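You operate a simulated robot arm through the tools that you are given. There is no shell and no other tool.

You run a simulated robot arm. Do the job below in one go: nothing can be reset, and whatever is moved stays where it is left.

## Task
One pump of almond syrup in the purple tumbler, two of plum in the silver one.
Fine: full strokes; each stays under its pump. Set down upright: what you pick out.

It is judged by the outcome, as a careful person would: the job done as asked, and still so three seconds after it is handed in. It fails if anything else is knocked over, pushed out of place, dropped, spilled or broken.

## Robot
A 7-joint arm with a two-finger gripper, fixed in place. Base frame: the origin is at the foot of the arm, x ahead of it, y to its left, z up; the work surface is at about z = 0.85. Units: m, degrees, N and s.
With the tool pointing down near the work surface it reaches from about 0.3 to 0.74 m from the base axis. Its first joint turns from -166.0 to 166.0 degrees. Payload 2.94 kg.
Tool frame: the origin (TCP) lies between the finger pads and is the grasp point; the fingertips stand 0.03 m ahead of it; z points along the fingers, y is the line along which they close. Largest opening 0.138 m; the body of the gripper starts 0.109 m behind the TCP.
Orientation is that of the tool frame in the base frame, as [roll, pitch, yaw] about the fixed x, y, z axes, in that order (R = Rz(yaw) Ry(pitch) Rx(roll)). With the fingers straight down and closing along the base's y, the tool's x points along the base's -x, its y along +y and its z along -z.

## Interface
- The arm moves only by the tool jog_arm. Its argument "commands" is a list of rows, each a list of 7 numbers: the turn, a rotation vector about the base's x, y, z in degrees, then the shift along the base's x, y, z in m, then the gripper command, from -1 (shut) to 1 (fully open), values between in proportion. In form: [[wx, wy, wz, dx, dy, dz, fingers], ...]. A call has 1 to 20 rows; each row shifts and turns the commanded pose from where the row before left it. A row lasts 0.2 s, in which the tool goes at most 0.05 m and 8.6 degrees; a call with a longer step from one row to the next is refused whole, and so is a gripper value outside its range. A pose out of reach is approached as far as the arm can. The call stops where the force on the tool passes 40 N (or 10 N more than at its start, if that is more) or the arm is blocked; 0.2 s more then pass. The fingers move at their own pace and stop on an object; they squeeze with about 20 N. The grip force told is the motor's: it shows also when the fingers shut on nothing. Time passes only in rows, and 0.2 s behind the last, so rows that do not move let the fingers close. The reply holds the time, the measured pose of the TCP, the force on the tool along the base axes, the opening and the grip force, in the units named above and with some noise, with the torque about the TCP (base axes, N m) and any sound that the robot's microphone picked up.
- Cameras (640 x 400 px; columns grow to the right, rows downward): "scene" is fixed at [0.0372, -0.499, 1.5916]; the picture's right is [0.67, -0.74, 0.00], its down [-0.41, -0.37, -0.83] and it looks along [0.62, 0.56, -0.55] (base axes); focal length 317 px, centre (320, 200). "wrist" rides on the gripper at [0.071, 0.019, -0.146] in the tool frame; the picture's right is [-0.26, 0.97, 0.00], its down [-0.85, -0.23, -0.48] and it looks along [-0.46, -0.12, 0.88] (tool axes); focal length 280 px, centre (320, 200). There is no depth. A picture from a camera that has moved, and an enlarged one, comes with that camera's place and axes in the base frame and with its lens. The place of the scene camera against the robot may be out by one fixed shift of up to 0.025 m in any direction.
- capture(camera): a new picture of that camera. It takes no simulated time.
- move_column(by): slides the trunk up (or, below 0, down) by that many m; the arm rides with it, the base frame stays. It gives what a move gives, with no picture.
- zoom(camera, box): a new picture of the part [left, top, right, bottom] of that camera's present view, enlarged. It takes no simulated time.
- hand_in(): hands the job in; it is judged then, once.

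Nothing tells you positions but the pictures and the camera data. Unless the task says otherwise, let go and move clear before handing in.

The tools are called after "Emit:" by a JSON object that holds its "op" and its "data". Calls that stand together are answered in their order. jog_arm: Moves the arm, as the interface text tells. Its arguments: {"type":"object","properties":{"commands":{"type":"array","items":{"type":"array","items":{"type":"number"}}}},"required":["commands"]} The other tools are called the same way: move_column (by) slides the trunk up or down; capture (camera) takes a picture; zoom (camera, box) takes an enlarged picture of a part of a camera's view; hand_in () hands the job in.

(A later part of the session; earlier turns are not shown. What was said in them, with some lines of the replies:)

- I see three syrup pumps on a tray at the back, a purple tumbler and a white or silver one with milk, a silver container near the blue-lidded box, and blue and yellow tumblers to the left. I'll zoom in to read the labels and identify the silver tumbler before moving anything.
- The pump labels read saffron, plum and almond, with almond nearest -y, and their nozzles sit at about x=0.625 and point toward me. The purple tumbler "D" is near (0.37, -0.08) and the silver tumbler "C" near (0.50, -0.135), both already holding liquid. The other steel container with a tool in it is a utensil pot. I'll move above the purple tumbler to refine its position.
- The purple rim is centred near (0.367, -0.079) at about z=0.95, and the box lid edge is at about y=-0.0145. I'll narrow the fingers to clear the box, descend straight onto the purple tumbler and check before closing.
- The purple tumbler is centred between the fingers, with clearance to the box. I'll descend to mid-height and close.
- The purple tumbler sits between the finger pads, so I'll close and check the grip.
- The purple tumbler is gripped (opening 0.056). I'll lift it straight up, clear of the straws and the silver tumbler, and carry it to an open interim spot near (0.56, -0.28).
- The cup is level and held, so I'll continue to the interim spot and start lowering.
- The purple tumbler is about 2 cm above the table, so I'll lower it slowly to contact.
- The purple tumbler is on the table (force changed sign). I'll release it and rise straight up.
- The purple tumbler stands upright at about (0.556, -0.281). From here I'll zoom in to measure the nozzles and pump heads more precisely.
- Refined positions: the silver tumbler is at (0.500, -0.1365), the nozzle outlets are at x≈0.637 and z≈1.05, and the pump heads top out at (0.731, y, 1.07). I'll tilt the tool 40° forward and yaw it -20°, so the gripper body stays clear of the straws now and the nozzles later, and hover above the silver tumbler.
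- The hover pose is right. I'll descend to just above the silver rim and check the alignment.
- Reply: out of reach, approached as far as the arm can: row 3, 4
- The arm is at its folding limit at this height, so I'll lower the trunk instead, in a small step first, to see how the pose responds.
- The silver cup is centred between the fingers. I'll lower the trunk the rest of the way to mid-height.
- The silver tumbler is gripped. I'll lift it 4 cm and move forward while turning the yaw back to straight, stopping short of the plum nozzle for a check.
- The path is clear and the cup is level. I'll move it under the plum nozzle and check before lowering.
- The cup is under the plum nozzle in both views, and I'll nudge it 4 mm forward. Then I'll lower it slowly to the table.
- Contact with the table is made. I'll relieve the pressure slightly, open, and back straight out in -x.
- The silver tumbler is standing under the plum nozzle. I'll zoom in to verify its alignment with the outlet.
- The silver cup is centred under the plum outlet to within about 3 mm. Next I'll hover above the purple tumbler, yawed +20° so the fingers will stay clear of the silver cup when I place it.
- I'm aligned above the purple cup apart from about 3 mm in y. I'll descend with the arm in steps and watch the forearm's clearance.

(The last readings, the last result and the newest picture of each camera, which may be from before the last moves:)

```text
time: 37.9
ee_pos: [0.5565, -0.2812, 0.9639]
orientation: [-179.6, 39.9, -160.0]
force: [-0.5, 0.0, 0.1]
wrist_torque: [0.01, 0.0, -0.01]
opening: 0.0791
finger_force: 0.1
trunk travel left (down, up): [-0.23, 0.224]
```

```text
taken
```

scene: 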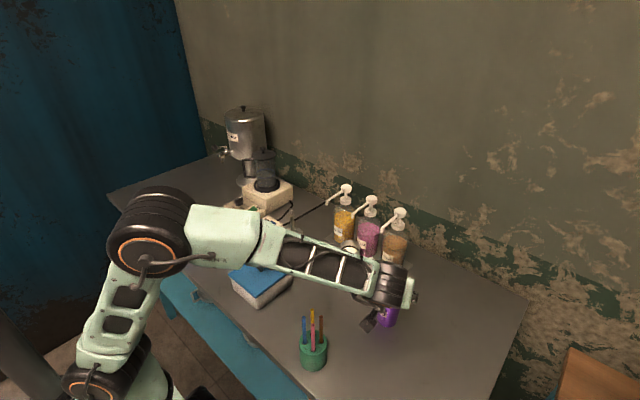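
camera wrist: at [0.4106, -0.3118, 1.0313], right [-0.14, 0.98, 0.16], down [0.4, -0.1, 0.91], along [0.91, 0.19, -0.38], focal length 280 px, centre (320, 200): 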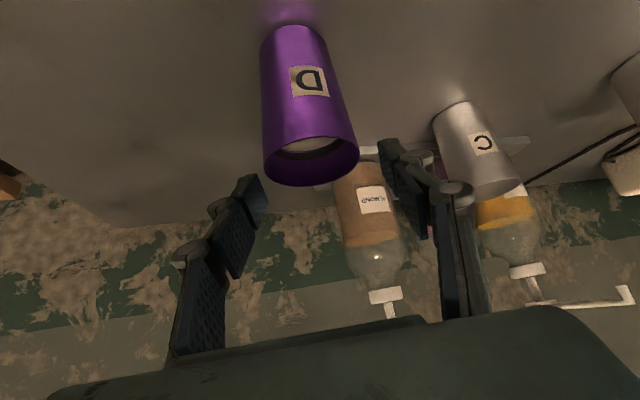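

Emit:
{"op": "jog_arm", "data": {"commands": [[0, 0, 0, 0, 0, -0.015, 0.15], [0, 0, 0, 0, 0, -0.015, 0.15], [0, 0, 0, 0, 0, -0.015, 0.15], [0, 0, 0, 0, 0, -0.01, 0.15], [0, 0, 0, 0, 0, 0, 0.15]]}}

Emit:
{"op": "capture", "data": {"camera": "wrist"}}

Emit:
{"op": "capture", "data": {"camera": "scene"}}

```text
time: 39.1
ee_pos: [0.5556, -0.2807, 0.9098]
orientation: [-179.6, 40.1, -160.0]
force: [0.2, -0.4, -0.5]
wrist_torque: [0.0, -0.01, -0.03]
opening: 0.0793
finger_force: 0.1
trunk travel left (down, up): [-0.23, 0.224]
```

```text
taken
camera wrist: at [0.4101, -0.3118, 0.9769], right [-0.14, 0.98, 0.16], down [0.4, -0.1, 0.91], along [0.91, 0.19, -0.38], focal length 280 px, centre (320, 200)
```

wrist: 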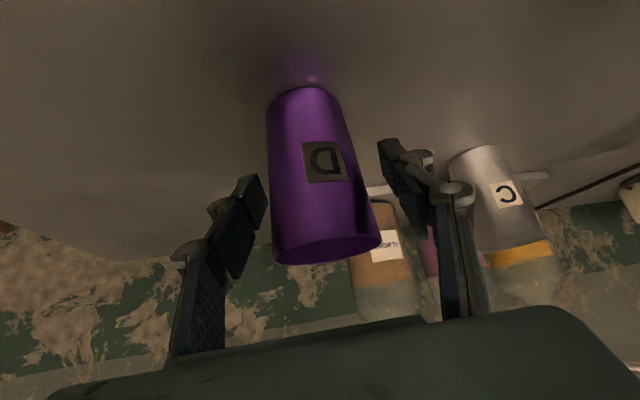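

```text
taken
```

scene: 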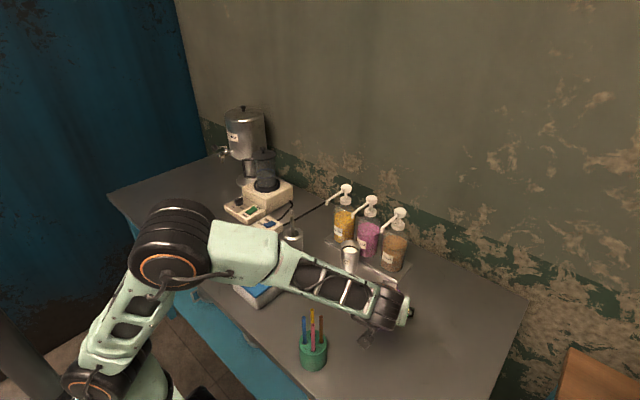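

The purple cup is between the pads and the arm clears everything, so I'll close.

Emit:
{"op": "jog_arm", "data": {"commands": [[0, 0, 0, 0, 0, 0, -1], [0, 0, 0, 0, 0, 0, -1], [0, 0, 0, 0, 0, 0, -1], [0, 0, 0, 0, 0, 0, -1]]}}

```text
time: 40.1
ee_pos: [0.5553, -0.2812, 0.9102]
orientation: [-179.5, 40.0, -160.0]
force: [1.4, -0.7, -0.4]
wrist_torque: [0.02, -0.03, -0.02]
opening: 0.055
finger_force: 20.1
trunk travel left (down, up): [-0.23, 0.224]
```

Emit:
{"op": "jog_arm", "data": {"commands": [[0, 0, 0, 0, 0, 0.005, -1], [0, 0, 0, 0, 0, 0.01, -1], [0, 0, 0, 0, 0, 0.012, -1], [0, 0, 0, 0, 0, 0.005, -1], [0, 0, 0, 0.009, 0.011, 0, -1], [0, 0, 0, 0.014, 0.016, 0, -1], [0, 0, 0, 0.016, 0.018, 0, -1], [0, 0, 0, 0.016, 0.018, 0, -1], [0, 0, 0, 0.012, 0.012, 0, -1], [0, 0, 0, 0, 0, 0, -1]]}}

Emit:
{"op": "capture", "data": {"camera": "wrist"}}

Emit:
{"op": "zoom", "data": {"camera": "scene", "box": [300, 170, 440, 310]}}

```text
time: 42.3
ee_pos: [0.6233, -0.2058, 0.9423]
orientation: [-179.6, 40.0, -160.1]
force: [-0.1, -1.4, -2.4]
wrist_torque: [-0.03, 0.02, 0.0]
opening: 0.0548
finger_force: 20.2
trunk travel left (down, up): [-0.23, 0.224]
```

```text
taken
camera wrist: at [0.4772, -0.2373, 1.0091], right [-0.14, 0.98, 0.16], down [0.4, -0.1, 0.91], along [0.91, 0.19, -0.38], focal length 280 px, centre (320, 200)
```

wrist: 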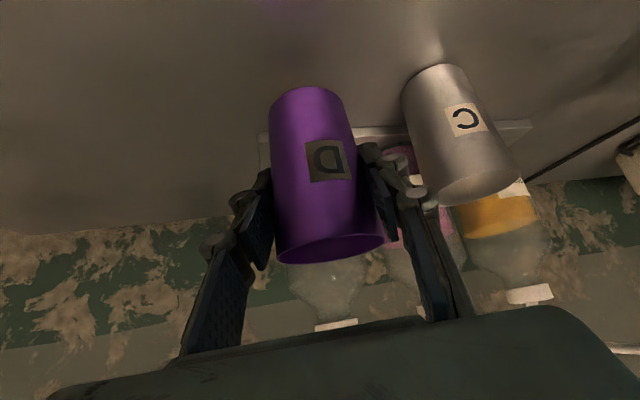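

```text
2.86 times, centred on (370, 240) of scene
camera zoom: at [0.0372, -0.499, 1.5916], right [0.67, -0.74, 0.0], down [-0.41, -0.37, -0.83], along [0.62, 0.56, -0.55], focal length 905 px, centre (177, 86)
```

zoom: 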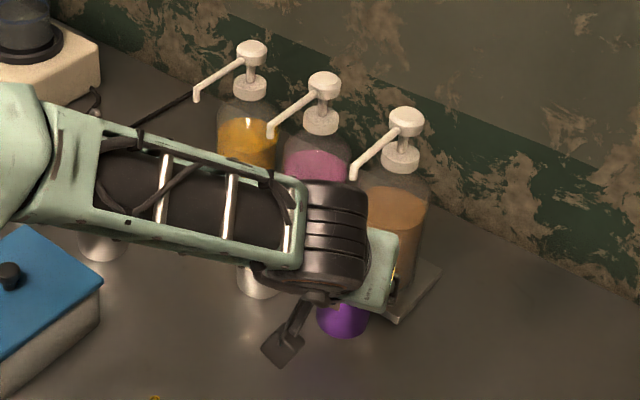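

Emit:
{"op": "jog_arm", "data": {"commands": [[0, 0, 0, 0.008, 0.009, 0, -1], [0, 0, 0, 0.007, 0.0078, 0, -1], [0, 0, 0, 0, 0, -0.008, -1], [0, 0, 0, 0, 0, -0.008, -1], [0, 0, 0, 0, 0, -0.005, -1], [0, 0, 0, 0, 0, -0.004, -1], [0, 0, 0, 0, 0, 0, -1]]}}

Emit:
{"op": "capture", "data": {"camera": "wrist"}}

Emit:
{"op": "zoom", "data": {"camera": "scene", "box": [300, 170, 440, 310]}}

```text
time: 43.9
ee_pos: [0.6391, -0.1895, 0.9165]
orientation: [-179.6, 40.0, -160.1]
force: [0.5, -0.2, -2.6]
wrist_torque: [-0.02, 0.03, 0.05]
opening: 0.055
finger_force: 19.7
trunk travel left (down, up): [-0.23, 0.224]
```

```text
taken
camera wrist: at [0.4932, -0.2207, 0.9839], right [-0.14, 0.98, 0.16], down [0.4, -0.1, 0.91], along [0.91, 0.19, -0.38], focal length 280 px, centre (320, 200)
```

wrist: 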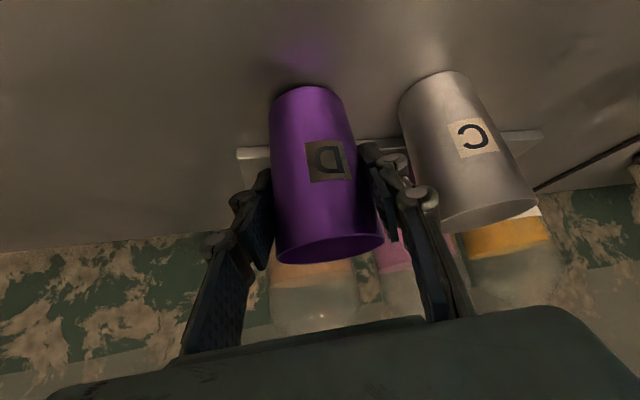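

```text
2.86 times, centred on (370, 240) of scene
camera zoom: at [0.0372, -0.499, 1.5916], right [0.67, -0.74, 0.0], down [-0.41, -0.37, -0.83], along [0.62, 0.56, -0.55], focal length 905 px, centre (177, 86)
```

zoom: 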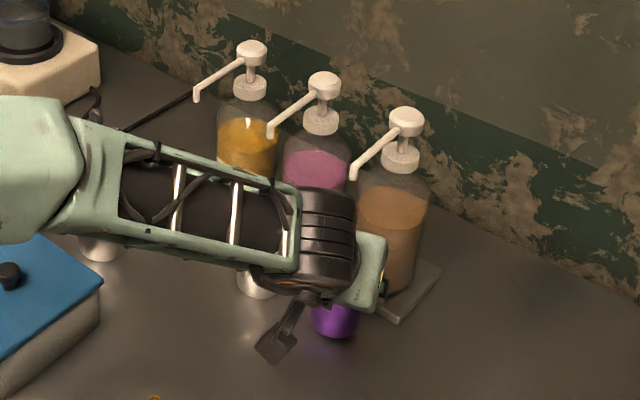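

Emit:
{"op": "jog_arm", "data": {"commands": [[0, 0, 0, 0, 0, -0.003, -1], [0, 0, 0, 0, 0, -0.002, -1], [0, 0, 0, 0, 0, -0.001, -1], [0, 0, 0, 0, 0, 0, -1]]}}

```text
time: 44.9
ee_pos: [0.639, -0.1892, 0.9123]
orientation: [-179.6, 40.0, -160.0]
force: [0.4, 0.0, -2.5]
wrist_torque: [-0.03, 0.01, 0.02]
opening: 0.055
finger_force: 19.9
trunk travel left (down, up): [-0.23, 0.224]
```

Emit:
{"op": "jog_arm", "data": {"commands": [[0, 0, 0, 0, 0, -0.001, -1], [0, 0, 0, 0, 0, -0.001, -1], [0, 0, 0, 0, 0, 0, -1]]}}

```text
time: 45.7
ee_pos: [0.6382, -0.19, 0.9089]
orientation: [-179.5, 40.1, -160.0]
force: [-0.2, -0.4, 3.0]
wrist_torque: [-0.04, 0.02, -0.01]
opening: 0.0551
finger_force: 19.9
trunk travel left (down, up): [-0.23, 0.224]
```

The purple cup is on the table. I'll open modestly, since the silver cup is close, and retreat along the tool's horizontal direction.

Emit:
{"op": "jog_arm", "data": {"commands": [[0, 0, 0, 0, 0, 0, -0.1], [0, 0, 0, 0, 0, 0, 0.05], [0, 0, 0, 0, 0, 0, 0.05], [0, 0, 0, 0, 0, 0, 0.05], [0, 0, 0, -0.0094, -0.0034, 0, 0.05], [0, 0, 0, -0.0188, -0.0068, 0, 0.05], [0, 0, 0, -0.0235, -0.0085, 0, 0.05], [0, 0, 0, -0.0235, -0.0085, 0, 0.05], [0, 0, 0, -0.0235, -0.0085, 0.01, 0.05], [0, 0, 0, 0, 0, 0.03, 0.05], [0, 0, 0, 0, 0, 0.04, 0.05], [0, 0, 0, 0, 0, 0.04, 0.05], [0, 0, 0, 0, 0, 0.04, 0.05], [0, 0, 0, 0, 0, 0.04, 0.05], [0, 0, 0, 0, 0, 0, 0.05]]}}

Emit:
{"op": "capture", "data": {"camera": "wrist"}}

Emit:
{"op": "capture", "data": {"camera": "scene"}}

Emit:
{"op": "zoom", "data": {"camera": "scene", "box": [320, 180, 420, 300]}}

```text
time: 48.9
ee_pos: [0.5376, -0.223, 1.1097]
orientation: [-179.6, 39.9, -160.0]
force: [0.0, -0.5, -0.2]
wrist_torque: [-0.06, 0.0, 0.01]
opening: 0.0728
finger_force: 0.0
trunk travel left (down, up): [-0.23, 0.224]
```

```text
taken
camera wrist: at [0.3913, -0.2539, 1.1764], right [-0.14, 0.98, 0.16], down [0.4, -0.1, 0.91], along [0.91, 0.19, -0.38], focal length 280 px, centre (320, 200)
```

wrist: 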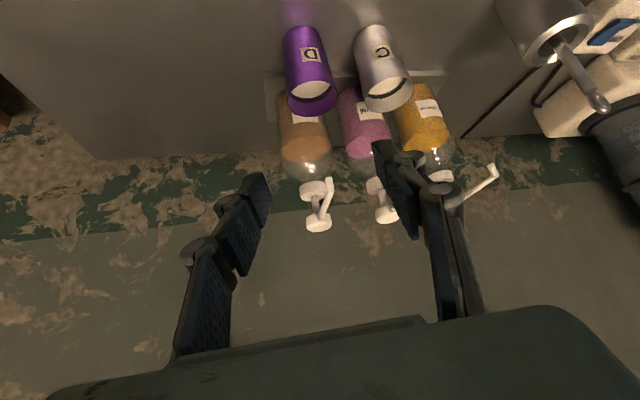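

```text
taken
```

scene: 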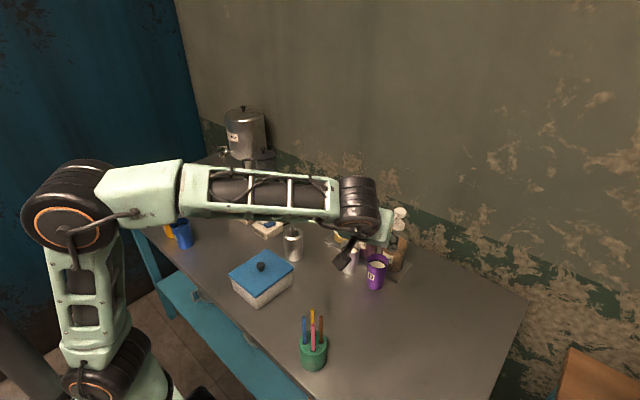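

```text
3.33 times, centred on (370, 240) of scene
camera zoom: at [0.0372, -0.499, 1.5916], right [0.67, -0.74, 0.0], down [-0.41, -0.37, -0.83], along [0.62, 0.56, -0.55], focal length 1056 px, centre (153, 67)
```

zoom: 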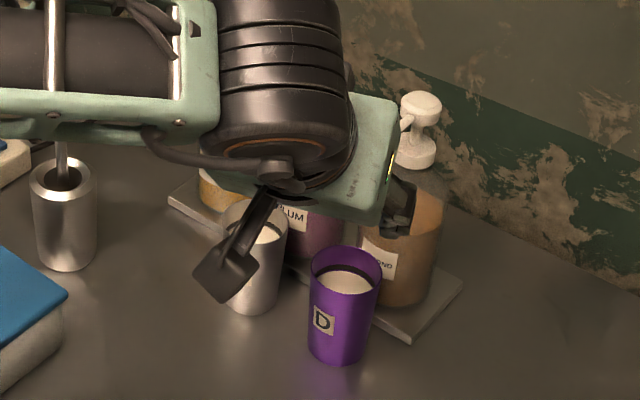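

Both tumblers are upright and centred under their nozzles. Next I'll raise the arm, straighten the yaw, reduce the tilt to 20°, close the fingers and hover over the almond pump head.

Emit:
{"op": "jog_arm", "data": {"commands": [[0, 0, 0, 0, 0, 0.04, -1], [0, 0, 0, 0, 0, 0.04, -1], [0, 0, -5, 0.01, 0.004, 0.03, -1], [0, 0, -5, 0.015, 0.004, 0.01, -1], [0, 0, -5, 0.015, 0.005, 0, -1], [0, 0, -5, 0.015, 0.005, 0, -1], [0, 5, 0, 0.015, 0.005, 0, -1], [0, 5, 0, 0.015, 0.005, 0, -1], [0, 5, 0, 0.015, 0.004, 0, -1], [0, 5, 0, 0.015, 0.004, 0, -1], [0, 0, 0, 0.02, 0, 0, -1], [0, 0, 0, 0.02, 0, 0, -1], [0, 0, 0, 0.02, 0, 0, -1], [0, 0, 0, 0, 0, 0, -1]]}}

Emit:
{"op": "capture", "data": {"camera": "wrist"}}

Emit:
{"op": "capture", "data": {"camera": "scene"}}

```text
time: 51.9
ee_pos: [0.6674, -0.1591, 1.1891]
orientation: [-179.5, 20.0, -180.0]
force: [0.1, -0.2, 0.3]
wrist_torque: [-0.03, 0.01, 0.01]
opening: 0.0003
finger_force: 19.5
out of reach, approached as far as the arm can: row 10, 11, 12, 13
trunk travel left (down, up): [-0.23, 0.224]
```

```text
taken
camera wrist: at [0.5503, -0.1383, 1.3019], right [0.25, 0.96, 0.08], down [0.63, -0.23, 0.74], along [0.73, -0.13, -0.67], focal length 280 px, centre (320, 200)
```

wrist: 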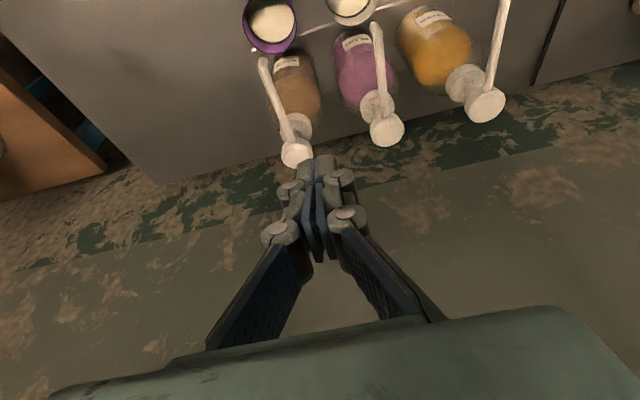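

```text
taken
```

scene: 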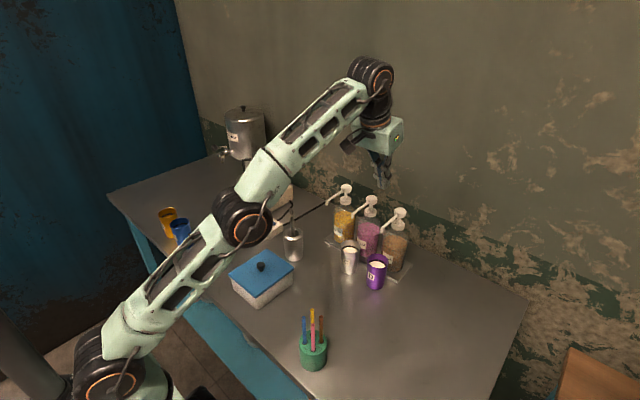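

The arm is fully extended because the trunk is low, so I'll raise the trunk to regain reach for pressing.

Emit:
{"op": "move_column", "data": {"by": 0.2}}

```text
time: 54.1
ee_pos: [0.6659, -0.1592, 1.388]
orientation: [-179.7, 20.0, -180.0]
force: [0.1, 0.1, 0.2]
wrist_torque: [0.0, 0.01, -0.05]
opening: 0.0002
finger_force: 20.1
trunk travel left (down, up): [-0.43, 0.024]
```

Emit:
{"op": "jog_arm", "data": {"commands": [[0, 0, 0, 0.003, -0.003, -0.027, -1], [0, 0, 0, 0.003, -0.003, -0.027, -1], [0, 0, 0, 0.003, -0.003, -0.027, -1], [0, 0, 0, 0.003, -0.004, -0.027, -1], [0, 0, 0, 0.003, -0.004, -0.027, -1], [0, 0, 0, 0.003, -0.004, -0.027, -1], [0, 0, 0, 0.003, -0.004, -0.027, -1], [0, 0, 0, 0.003, -0.003, -0.02, -1], [0, 0, 0, 0, 0, 0, -1]]}}

Emit:
{"op": "capture", "data": {"camera": "wrist"}}

Emit:
{"op": "capture", "data": {"camera": "scene"}}

```text
time: 56.1
ee_pos: [0.6903, -0.187, 1.1803]
orientation: [-179.6, 20.0, 180.0]
force: [1.1, -0.9, 0.0]
wrist_torque: [0.0, -0.02, -0.03]
opening: 0.0003
finger_force: 19.9
trunk travel left (down, up): [-0.43, 0.024]
```

```text
taken
camera wrist: at [0.5738, -0.1666, 1.2929], right [0.25, 0.97, 0.08], down [0.63, -0.23, 0.74], along [0.73, -0.13, -0.67], focal length 280 px, centre (320, 200)
```

wrist: 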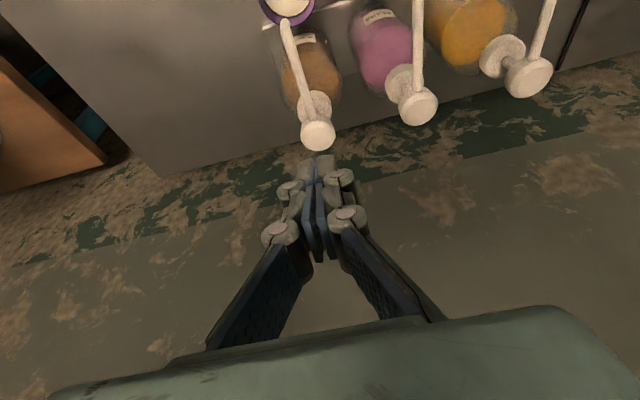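

```text
taken
```

scene: 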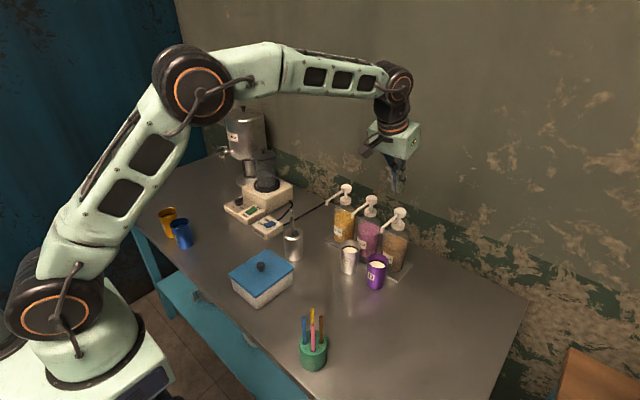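

I can reach the almond pump now; its head is at about (0.730, -0.188) with its top near z=1.072. I'll move over it and stop about 1 cm above.

Emit:
{"op": "jog_arm", "data": {"commands": [[0, 0, 0, 0.02, -0.0005, 0, -1], [0, 0, 0, 0.02, -0.0005, 0, -1], [0, 0, 0, 0.001, 0, -0.02, -1], [0, 0, 0, 0, 0, -0.025, -1], [0, 0, 0, 0, 0, -0.015, -1], [0, 0, 0, 0, 0, 0, -1]]}}

Emit:
{"op": "capture", "data": {"camera": "wrist"}}

Emit:
{"op": "zoom", "data": {"camera": "scene", "box": [330, 130, 450, 290]}}

```text
time: 57.5
ee_pos: [0.73, -0.1884, 1.1203]
orientation: [-179.6, 20.0, 179.9]
force: [-0.2, -0.6, 0.2]
wrist_torque: [0.02, 0.03, 0.01]
opening: 0.0
finger_force: 19.7
trunk travel left (down, up): [-0.43, 0.024]
```

```text
taken
camera wrist: at [0.6137, -0.1686, 1.234], right [0.25, 0.96, 0.08], down [0.63, -0.23, 0.74], along [0.73, -0.13, -0.67], focal length 280 px, centre (320, 200)
```

wrist: 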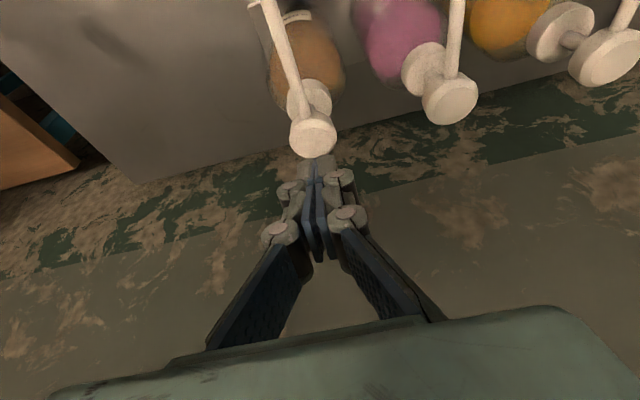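

```text
2.50 times, centred on (390, 210) of scene
camera zoom: at [0.0372, -0.499, 1.5916], right [0.67, -0.74, 0.0], down [-0.41, -0.37, -0.83], along [0.62, 0.56, -0.55], focal length 792 px, centre (145, 175)
```

zoom: 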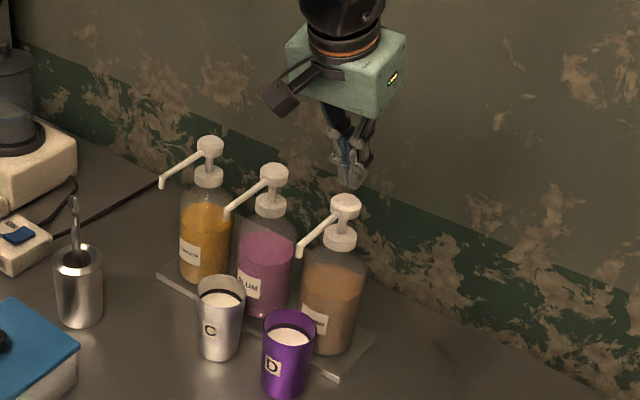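

The fingertips are about 1.5 cm above the almond head. I'll fine-tune the position and descend in small steps to feel contact.

Emit:
{"op": "jog_arm", "data": {"commands": [[0, 0, 0, -0.001, 0.0015, -0.004, -1], [0, 0, 0, 0, 0, -0.004, -1], [0, 0, 0, 0, 0, -0.004, -1], [0, 0, 0, 0, 0, 0, -1]]}}

Emit:
{"op": "zoom", "data": {"camera": "scene", "box": [350, 150, 430, 250]}}

```text
time: 58.5
ee_pos: [0.7302, -0.1862, 1.1085]
orientation: [-179.5, 19.9, 180.0]
force: [0.1, -1.0, 0.1]
wrist_torque: [-0.01, 0.0, -0.01]
opening: 0.0
finger_force: 19.9
trunk travel left (down, up): [-0.43, 0.024]
```

```text
4.00 times, centred on (390, 200) of scene
camera zoom: at [0.0372, -0.499, 1.5916], right [0.67, -0.74, 0.0], down [-0.41, -0.37, -0.83], along [0.62, 0.56, -0.55], focal length 1267 px, centre (40, 200)
```

zoom: 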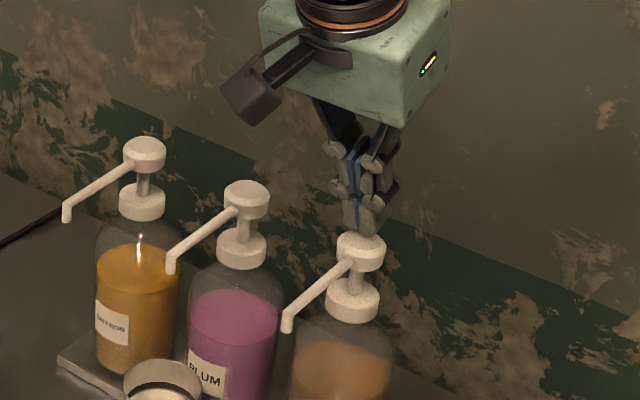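

The alignment looks centred. I'll press down in small increments and watch force and travel.

Emit:
{"op": "jog_arm", "data": {"commands": [[0, 0, 0, 0, 0, -0.003, -1], [0, 0, 0, 0, 0, -0.003, -1], [0, 0, 0, 0, 0, -0.003, -1], [0, 0, 0, 0, 0, -0.003, -1]]}}

```text
time: 59.5
ee_pos: [0.7303, -0.188, 1.0978]
orientation: [-179.5, 20.1, 180.0]
force: [-0.1, 0.4, 4.0]
wrist_torque: [-0.04, 0.01, -0.02]
opening: 0.0059
finger_force: 27.7
trunk travel left (down, up): [-0.43, 0.024]
```

Emit:
{"op": "zoom", "data": {"camera": "scene", "box": [350, 150, 430, 250]}}

Emit:
{"op": "zoom", "data": {"camera": "wrist", "box": [240, 80, 400, 240]}}

```text
4.00 times, centred on (390, 200) of scene
camera zoom: at [0.0372, -0.499, 1.5916], right [0.67, -0.74, 0.0], down [-0.41, -0.37, -0.83], along [0.62, 0.56, -0.55], focal length 1267 px, centre (40, 200)
```

zoom: 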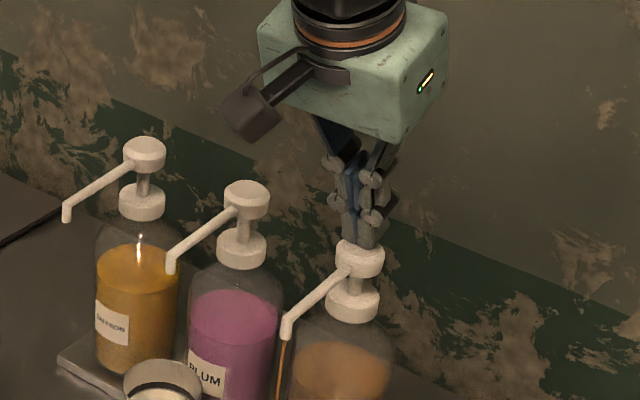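

```text
2.50 times, centred on (320, 160) of wrist
camera zoom: at [0.6141, -0.1662, 1.2102], right [0.25, 0.96, 0.08], down [0.63, -0.23, 0.74], along [0.73, -0.13, -0.67], focal length 701 px, centre (320, 300)
```

zoom: 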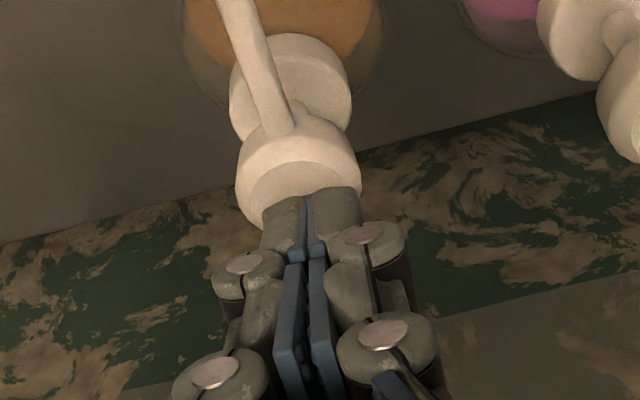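

Syrup is flowing from the almond nozzle, so the stroke is under way. I'll keep pressing to the bottom.

Emit:
{"op": "jog_arm", "data": {"commands": [[0, 0, 0, 0, 0, -0.003, -1], [0, 0, 0, 0, 0, -0.003, -1], [0, 0, 0, 0, 0, -0.003, -1], [0, 0, 0, 0, 0, -0.003, -1]]}}

Emit:
{"op": "zoom", "data": {"camera": "scene", "box": [350, 150, 430, 250]}}

```text
time: 60.5
ee_pos: [0.73, -0.1862, 1.0857]
orientation: [-179.5, 20.3, -180.0]
force: [0.2, -2.5, 12.8]
wrist_torque: [-0.05, 0.02, -0.02]
opening: 0.006
finger_force: 27.9
trunk travel left (down, up): [-0.43, 0.024]
```

```text
4.00 times, centred on (390, 200) of scene
camera zoom: at [0.0372, -0.499, 1.5916], right [0.67, -0.74, 0.0], down [-0.41, -0.37, -0.83], along [0.62, 0.56, -0.55], focal length 1267 px, centre (40, 200)
```

zoom: 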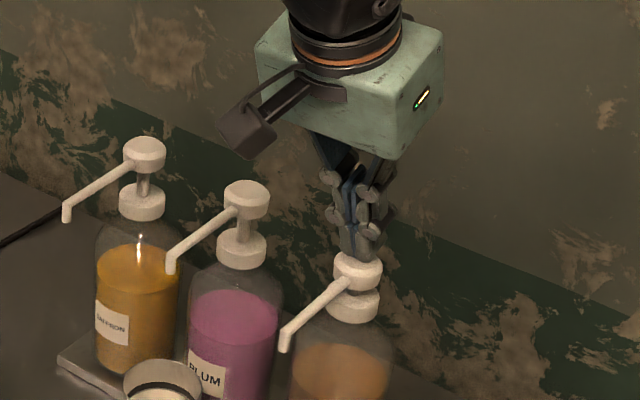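

Emit:
{"op": "jog_arm", "data": {"commands": [[0, 0, 0, 0, 0, -0.002, -1], [0, 0, 0, 0, 0, -0.002, -1], [0, 0, 0, 0, 0, -0.002, -1]]}}

Emit:
{"op": "zoom", "data": {"camera": "scene", "box": [350, 150, 430, 250]}}

```text
time: 61.3
ee_pos: [0.73, -0.1866, 1.0843]
orientation: [-179.4, 20.7, -180.0]
force: [5.4, -4.2, 29.4]
wrist_torque: [-0.11, -0.11, 0.0]
opening: 0.0059
finger_force: 28.6
trunk travel left (down, up): [-0.43, 0.024]
```

```text
4.00 times, centred on (390, 200) of scene
camera zoom: at [0.0372, -0.499, 1.5916], right [0.67, -0.74, 0.0], down [-0.41, -0.37, -0.83], along [0.62, 0.56, -0.55], focal length 1267 px, centre (40, 200)
```

zoom: 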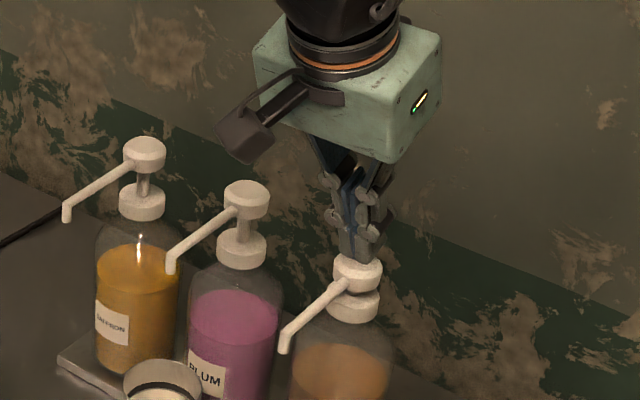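

The pump has bottomed: force jumped to 29 N with no further travel. I'll release slowly so the pump returns fully.

Emit:
{"op": "jog_arm", "data": {"commands": [[0, 0, 0, 0, 0, 0.005, -1], [0, 0, 0, 0, 0, 0.005, -1], [0, 0, 0, 0, 0, 0.005, -1], [0, 0, 0, 0, 0, 0.005, -1], [0, 0, 0, 0, 0, 0.008, -1], [0, 0, 0, 0, 0, 0.01, -1], [0, 0, 0, 0, 0, 0.015, -1], [0, 0, 0, 0, 0, 0.02, -1], [0, 0, 0, 0, 0, 0, -1]]}}

Emit:
{"op": "zoom", "data": {"camera": "scene", "box": [330, 170, 430, 310]}}

Emit:
{"op": "capture", "data": {"camera": "wrist"}}

```text
time: 63.3
ee_pos: [0.7316, -0.1861, 1.1507]
orientation: [-179.6, 20.0, -179.9]
force: [0.1, 0.4, -0.2]
wrist_torque: [0.03, 0.01, -0.01]
opening: 0.0
finger_force: 28.4
trunk travel left (down, up): [-0.43, 0.024]
```

```text
2.86 times, centred on (380, 240) of scene
camera zoom: at [0.0372, -0.499, 1.5916], right [0.67, -0.74, 0.0], down [-0.41, -0.37, -0.83], along [0.62, 0.56, -0.55], focal length 905 px, centre (149, 86)
```

zoom: 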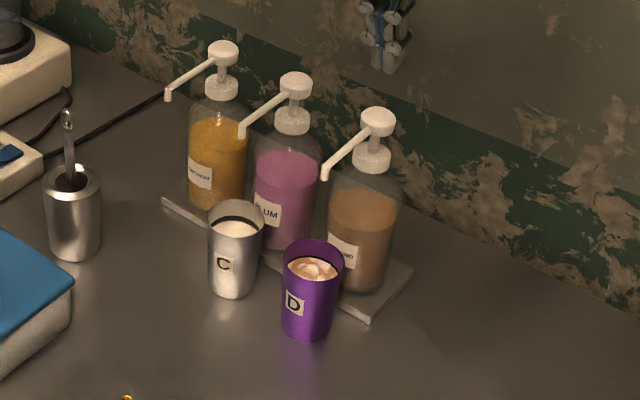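

```text
taken
camera wrist: at [0.6146, -0.1653, 1.2641], right [0.25, 0.96, 0.08], down [0.63, -0.23, 0.74], along [0.73, -0.13, -0.67], focal length 280 px, centre (320, 200)
```

wrist: 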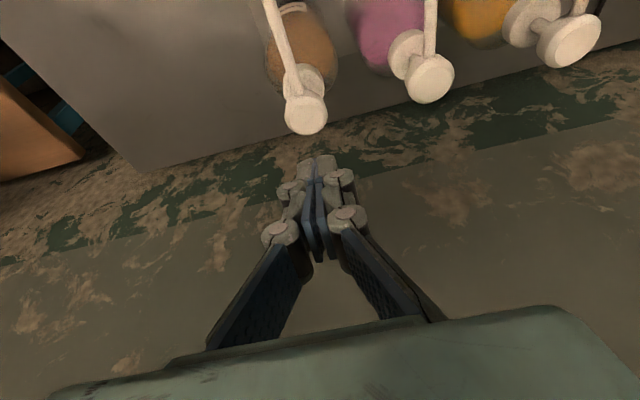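

The purple tumbler now has almond syrup swirled in, and the pump is back up. Next I'll move over the plum head at about (0.729, -0.093).

Emit:
{"op": "jog_arm", "data": {"commands": [[0, 0, 0, 0, 0.02, 0, -1], [0, 0, 0, 0, 0.025, 0, -1], [0, 0, 0, 0, 0.025, 0, -1], [0, 0, 0, -0.001, 0.023, 0, -1], [0, 0, 0, 0, 0, -0.015, -1], [0, 0, 0, 0, 0, -0.015, -1], [0, 0, 0, 0, 0, -0.01, -1], [0, 0, 0, 0, 0, 0, -1]]}}

Emit:
{"op": "zoom", "data": {"camera": "scene", "box": [330, 150, 410, 250]}}

Emit:
{"op": "zoom", "data": {"camera": "wrist", "box": [240, 80, 400, 240]}}

```text
time: 65.1
ee_pos: [0.7295, -0.0931, 1.1094]
orientation: [-179.6, 20.0, 179.9]
force: [0.9, -0.4, 0.0]
wrist_torque: [-0.01, -0.01, 0.02]
opening: 0.0001
finger_force: 27.9
trunk travel left (down, up): [-0.43, 0.024]
```

```text
4.00 times, centred on (370, 200) of scene
camera zoom: at [0.0372, -0.499, 1.5916], right [0.67, -0.74, 0.0], down [-0.41, -0.37, -0.83], along [0.62, 0.56, -0.55], focal length 1267 px, centre (120, 200)
```

zoom: 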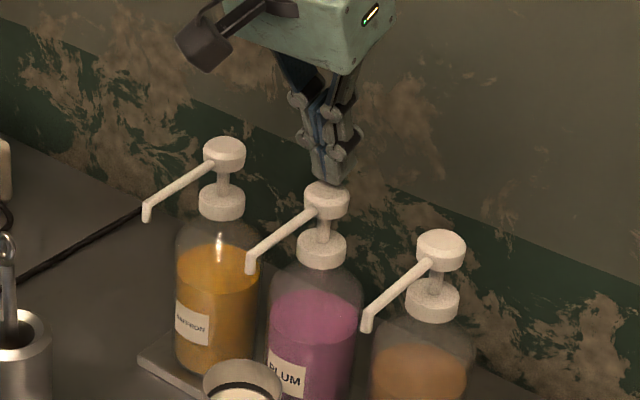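

```text
2.50 times, centred on (320, 160) of wrist
camera zoom: at [0.6139, -0.0734, 1.2233], right [0.25, 0.97, 0.08], down [0.63, -0.23, 0.74], along [0.73, -0.13, -0.67], focal length 701 px, centre (320, 300)
```

zoom: 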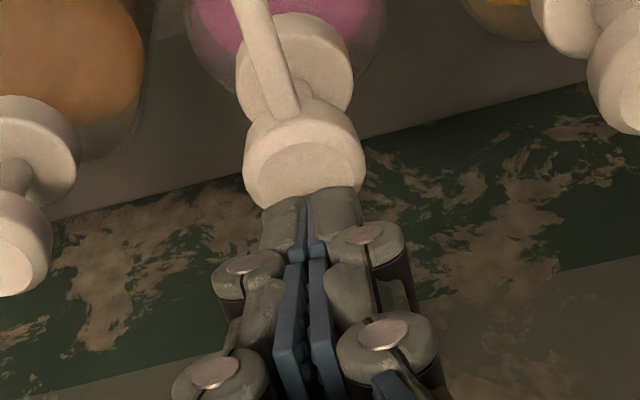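

The alignment over the plum head matches the almond press. I'll make the first full plum stroke.

Emit:
{"op": "jog_arm", "data": {"commands": [[0, 0, 0, 0, 0, -0.003, -1], [0, 0, 0, 0, 0, -0.003, -1], [0, 0, 0, 0, 0, -0.003, -1], [0, 0, 0, 0, 0, -0.003, -1], [0, 0, 0, 0, 0, -0.003, -1], [0, 0, 0, 0, 0, -0.003, -1]]}}

Emit:
{"op": "zoom", "data": {"camera": "scene", "box": [330, 170, 410, 290]}}

Emit:
{"op": "jog_arm", "data": {"commands": [[0, 0, 0, 0, 0, -0.003, -1], [0, 0, 0, 0, 0, -0.003, -1], [0, 0, 0, 0, 0, -0.002, -1], [0, 0, 0, 0, 0, -0.002, -1], [0, 0, 0, 0, 0, -0.002, -1], [0, 0, 0, 0, 0, 0, -1]]}}

Emit:
{"op": "zoom", "data": {"camera": "scene", "box": [330, 170, 410, 290]}}

```text
time: 66.5
ee_pos: [0.7306, -0.0937, 1.0939]
orientation: [-179.6, 20.2, 180.0]
force: [2.6, -0.7, 6.3]
wrist_torque: [-0.04, -0.05, 0.0]
opening: 0.0058
finger_force: 28.2
trunk travel left (down, up): [-0.43, 0.024]
```

```text
3.33 times, centred on (370, 230) of scene
camera zoom: at [0.0372, -0.499, 1.5916], right [0.67, -0.74, 0.0], down [-0.41, -0.37, -0.83], along [0.62, 0.56, -0.55], focal length 1056 px, centre (153, 100)
```

zoom: 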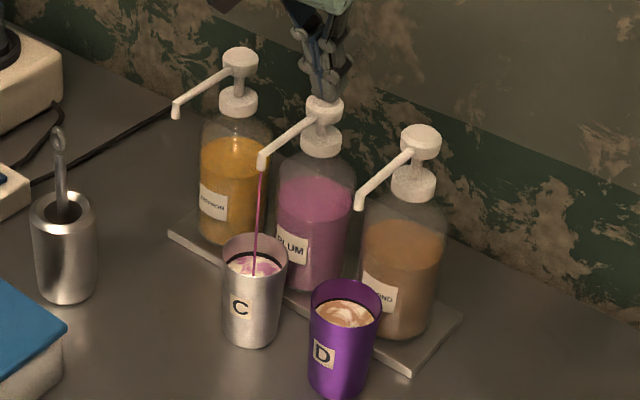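

```text
time: 67.9
ee_pos: [0.7302, -0.094, 1.0861]
orientation: [-179.5, 20.4, -180.0]
force: [7.3, -2.1, 23.5]
wrist_torque: [-0.04, -0.15, 0.03]
opening: 0.0062
finger_force: 28.8
trunk travel left (down, up): [-0.43, 0.024]
```

```text
3.33 times, centred on (370, 230) of scene
camera zoom: at [0.0372, -0.499, 1.5916], right [0.67, -0.74, 0.0], down [-0.41, -0.37, -0.83], along [0.62, 0.56, -0.55], focal length 1056 px, centre (153, 100)
```

zoom: 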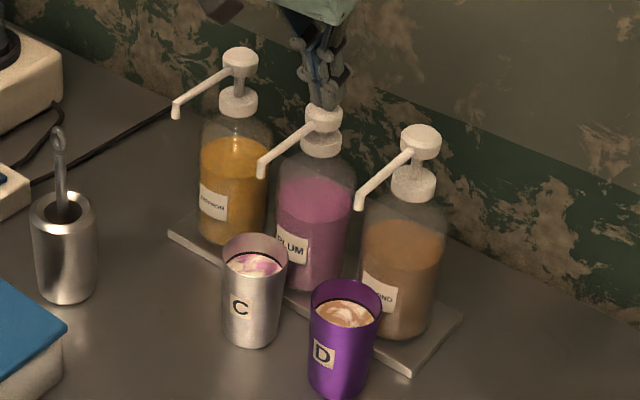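

Emit:
{"op": "jog_arm", "data": {"commands": [[0, 0, 0, 0, 0, -0.0015, -1], [0, 0, 0, 0, 0, -0.0015, -1], [0, 0, 0, 0, 0, 0, -1]]}}

```text
time: 68.7
ee_pos: [0.7302, -0.0933, 1.0853]
orientation: [-179.5, 20.7, -180.0]
force: [7.5, -0.9, 29.9]
wrist_torque: [-0.01, -0.16, -0.03]
opening: 0.0061
finger_force: 28.3
trunk travel left (down, up): [-0.43, 0.024]
```

The first plum stroke has bottomed (29.9 N, no more travel). I'll release fully.

Emit:
{"op": "jog_arm", "data": {"commands": [[0, 0, 0, 0, 0, 0.005, -1], [0, 0, 0, 0, 0, 0.005, -1], [0, 0, 0, 0, 0, 0.005, -1], [0, 0, 0, 0, 0, 0.005, -1], [0, 0, 0, 0, 0, 0.006, -1], [0, 0, 0, 0, 0, 0.007, -1], [0, 0, 0, 0, 0, 0.005, -1], [0, 0, 0, 0, 0, 0, -1], [0, 0, 0, 0, 0, 0, -1]]}}

Emit:
{"op": "zoom", "data": {"camera": "scene", "box": [330, 150, 410, 250]}}

Emit:
{"op": "zoom", "data": {"camera": "wrist", "box": [240, 80, 400, 240]}}

```text
time: 70.7
ee_pos: [0.7294, -0.0946, 1.1145]
orientation: [-179.6, 20.1, 180.0]
force: [-0.7, 0.1, -0.6]
wrist_torque: [-0.01, 0.04, -0.03]
opening: 0.0
finger_force: 28.8
trunk travel left (down, up): [-0.43, 0.024]
```

```text
4.00 times, centred on (370, 200) of scene
camera zoom: at [0.0372, -0.499, 1.5916], right [0.67, -0.74, 0.0], down [-0.41, -0.37, -0.83], along [0.62, 0.56, -0.55], focal length 1267 px, centre (120, 200)
```

zoom: 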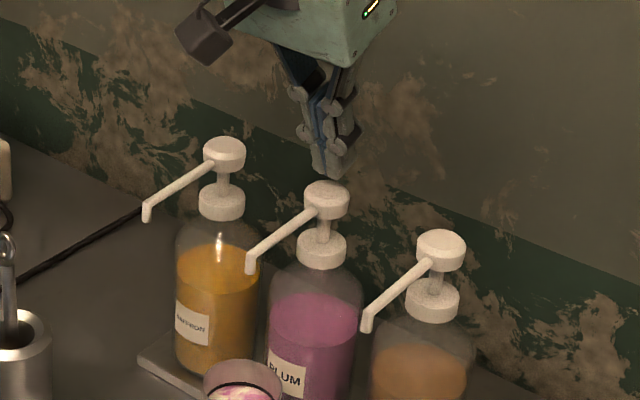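

```text
2.50 times, centred on (320, 160) of wrist
camera zoom: at [0.6133, -0.0736, 1.2285], right [0.25, 0.96, 0.08], down [0.63, -0.23, 0.74], along [0.73, -0.13, -0.67], focal length 701 px, centre (320, 300)
```

zoom: 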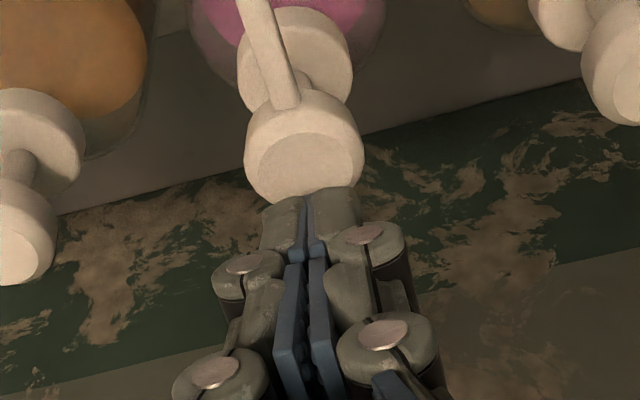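

The plum pump is fully back up. Now the second full stroke.

Emit:
{"op": "jog_arm", "data": {"commands": [[0, 0, 0, 0, 0, -0.004, -1], [0, 0, 0, 0, 0, -0.004, -1], [0, 0, 0, 0, 0, -0.003, -1], [0, 0, 0, 0, 0, -0.003, -1], [0, 0, 0, 0, 0, -0.003, -1], [0, 0, 0, 0, 0, -0.003, -1], [0, 0, 0, 0, 0, -0.003, -1], [0, 0, 0, 0, 0, -0.003, -1], [0, 0, 0, 0, 0, -0.003, -1], [0, 0, 0, 0, 0, -0.003, -1], [0, 0, 0, 0, 0, -0.002, -1], [0, 0, 0, 0, 0, -0.002, -1], [0, 0, 0, 0, 0, -0.002, -1], [0, 0, 0, 0, 0, 0, -1]]}}

Emit:
{"op": "zoom", "data": {"camera": "scene", "box": [330, 170, 410, 290]}}

```text
time: 73.7
ee_pos: [0.7295, -0.0939, 1.0844]
orientation: [-179.5, 20.6, 180.0]
force: [3.0, 1.0, 30.6]
wrist_torque: [0.02, 0.02, -0.03]
opening: 0.0058
finger_force: 28.7
trunk travel left (down, up): [-0.43, 0.024]
```

```text
3.33 times, centred on (370, 230) of scene
camera zoom: at [0.0372, -0.499, 1.5916], right [0.67, -0.74, 0.0], down [-0.41, -0.37, -0.83], along [0.62, 0.56, -0.55], focal length 1056 px, centre (153, 100)
```

zoom: 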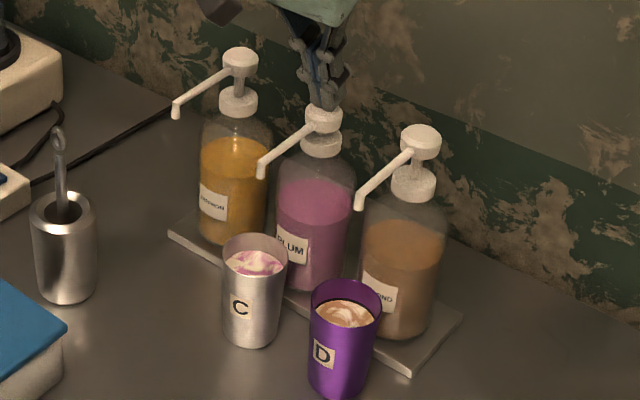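

The second plum stroke has bottomed (30.6 N). I'll release it and rise well clear, then back away.

Emit:
{"op": "jog_arm", "data": {"commands": [[0, 0, 0, 0, 0, 0.005, -1], [0, 0, 0, 0, 0, 0.005, -1], [0, 0, 0, 0, 0, 0.005, -1], [0, 0, 0, 0, 0, 0.005, -1], [0, 0, 0, 0, 0, 0.008, -1], [0, 0, 0, 0, 0, 0.01, -1], [0, 0, 0, 0, 0, 0.02, -1], [0, 0, 0, 0, 0, 0.03, -1], [0, 0, 0, 0, 0, 0.04, -1], [0, 0, 0, -0.01, 0, 0.04, -1], [0, 0, 0, -0.02, 0, 0.04, -1], [0, 0, 0, -0.03, 0, 0.03, -1], [0, 0, 0, -0.04, 0, 0.02, -1], [0, 0, 0, -0.04, 0, 0, -1], [0, 0, 0, -0.04, 0, 0, -1], [0, 0, 0, -0.03, 0, 0, -1], [0, 0, 0, 0, 0, 0, -1]]}}

Emit:
{"op": "capture", "data": {"camera": "scene"}}

Emit:
{"op": "zoom", "data": {"camera": "scene", "box": [280, 170, 440, 310]}}

Emit:
{"op": "capture", "data": {"camera": "wrist"}}

```text
time: 77.3
ee_pos: [0.5206, -0.0926, 1.3351]
orientation: [-179.6, 20.0, -180.0]
force: [-0.5, -0.4, 0.1]
wrist_torque: [0.0, 0.02, -0.03]
opening: 0.0
finger_force: 28.7
trunk travel left (down, up): [-0.43, 0.024]
```

```text
taken
```

scene: 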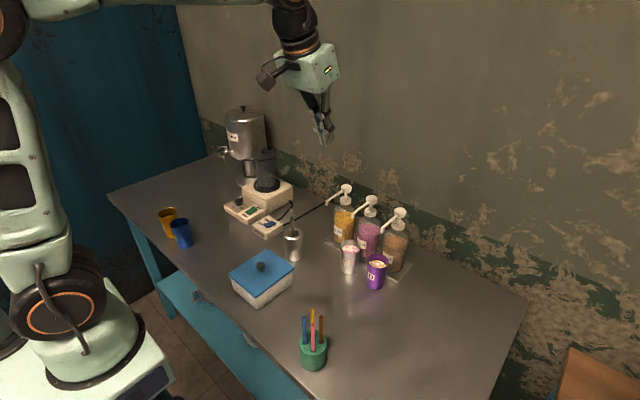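

```text
2.86 times, centred on (360, 240) of scene
camera zoom: at [0.0372, -0.499, 1.5916], right [0.67, -0.74, 0.0], down [-0.41, -0.37, -0.83], along [0.62, 0.56, -0.55], focal length 905 px, centre (206, 86)
```

zoom: 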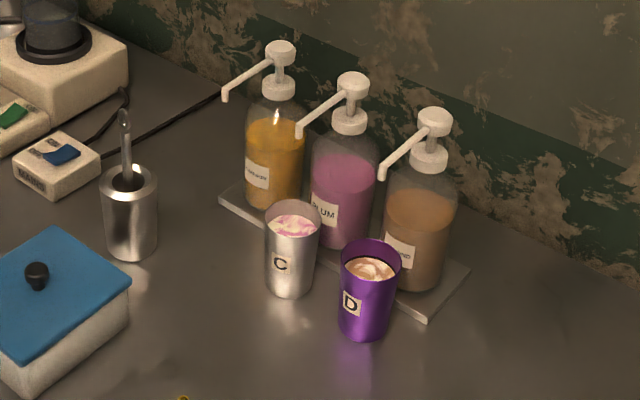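

```text
taken
camera wrist: at [0.4045, -0.0723, 1.4483], right [0.25, 0.96, 0.08], down [0.63, -0.23, 0.74], along [0.73, -0.13, -0.67], focal length 280 px, centre (320, 200)
```

wrist: 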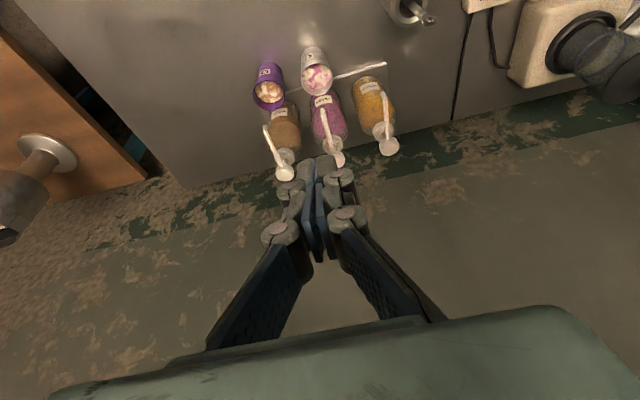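

Almond syrup is in the purple tumbler and plum is in the silver one. Both stand upright under their pumps, all three pumps are back up, and nothing else looks disturbed. The arm is clear, so I'm handing the job in.

Emit:
{"op": "hand_in", "data": {}}

```text
The job is handed in.
```

I gave the purple tumbler one full pump of almond and the silver tumbler two full pumps of plum, then handed the job in.

- **Strokes:** I pressed each pump until it bottomed (about 30 N with no further travel). I let it rise fully before pressing again.
- **Tumblers:** Both stand upright under their own pumps, and syrup shows in each.
- **Handling:** I set the purple tumbler down once in an open spot so I could pick it up at a better angle. Then I moved it under the almond pump.
- **Everything else:** In the last pictures I saw no spills, and nothing else looked moved or knocked over. The gripper was empty and clear of the table.

I haven't been told the result of the judging.
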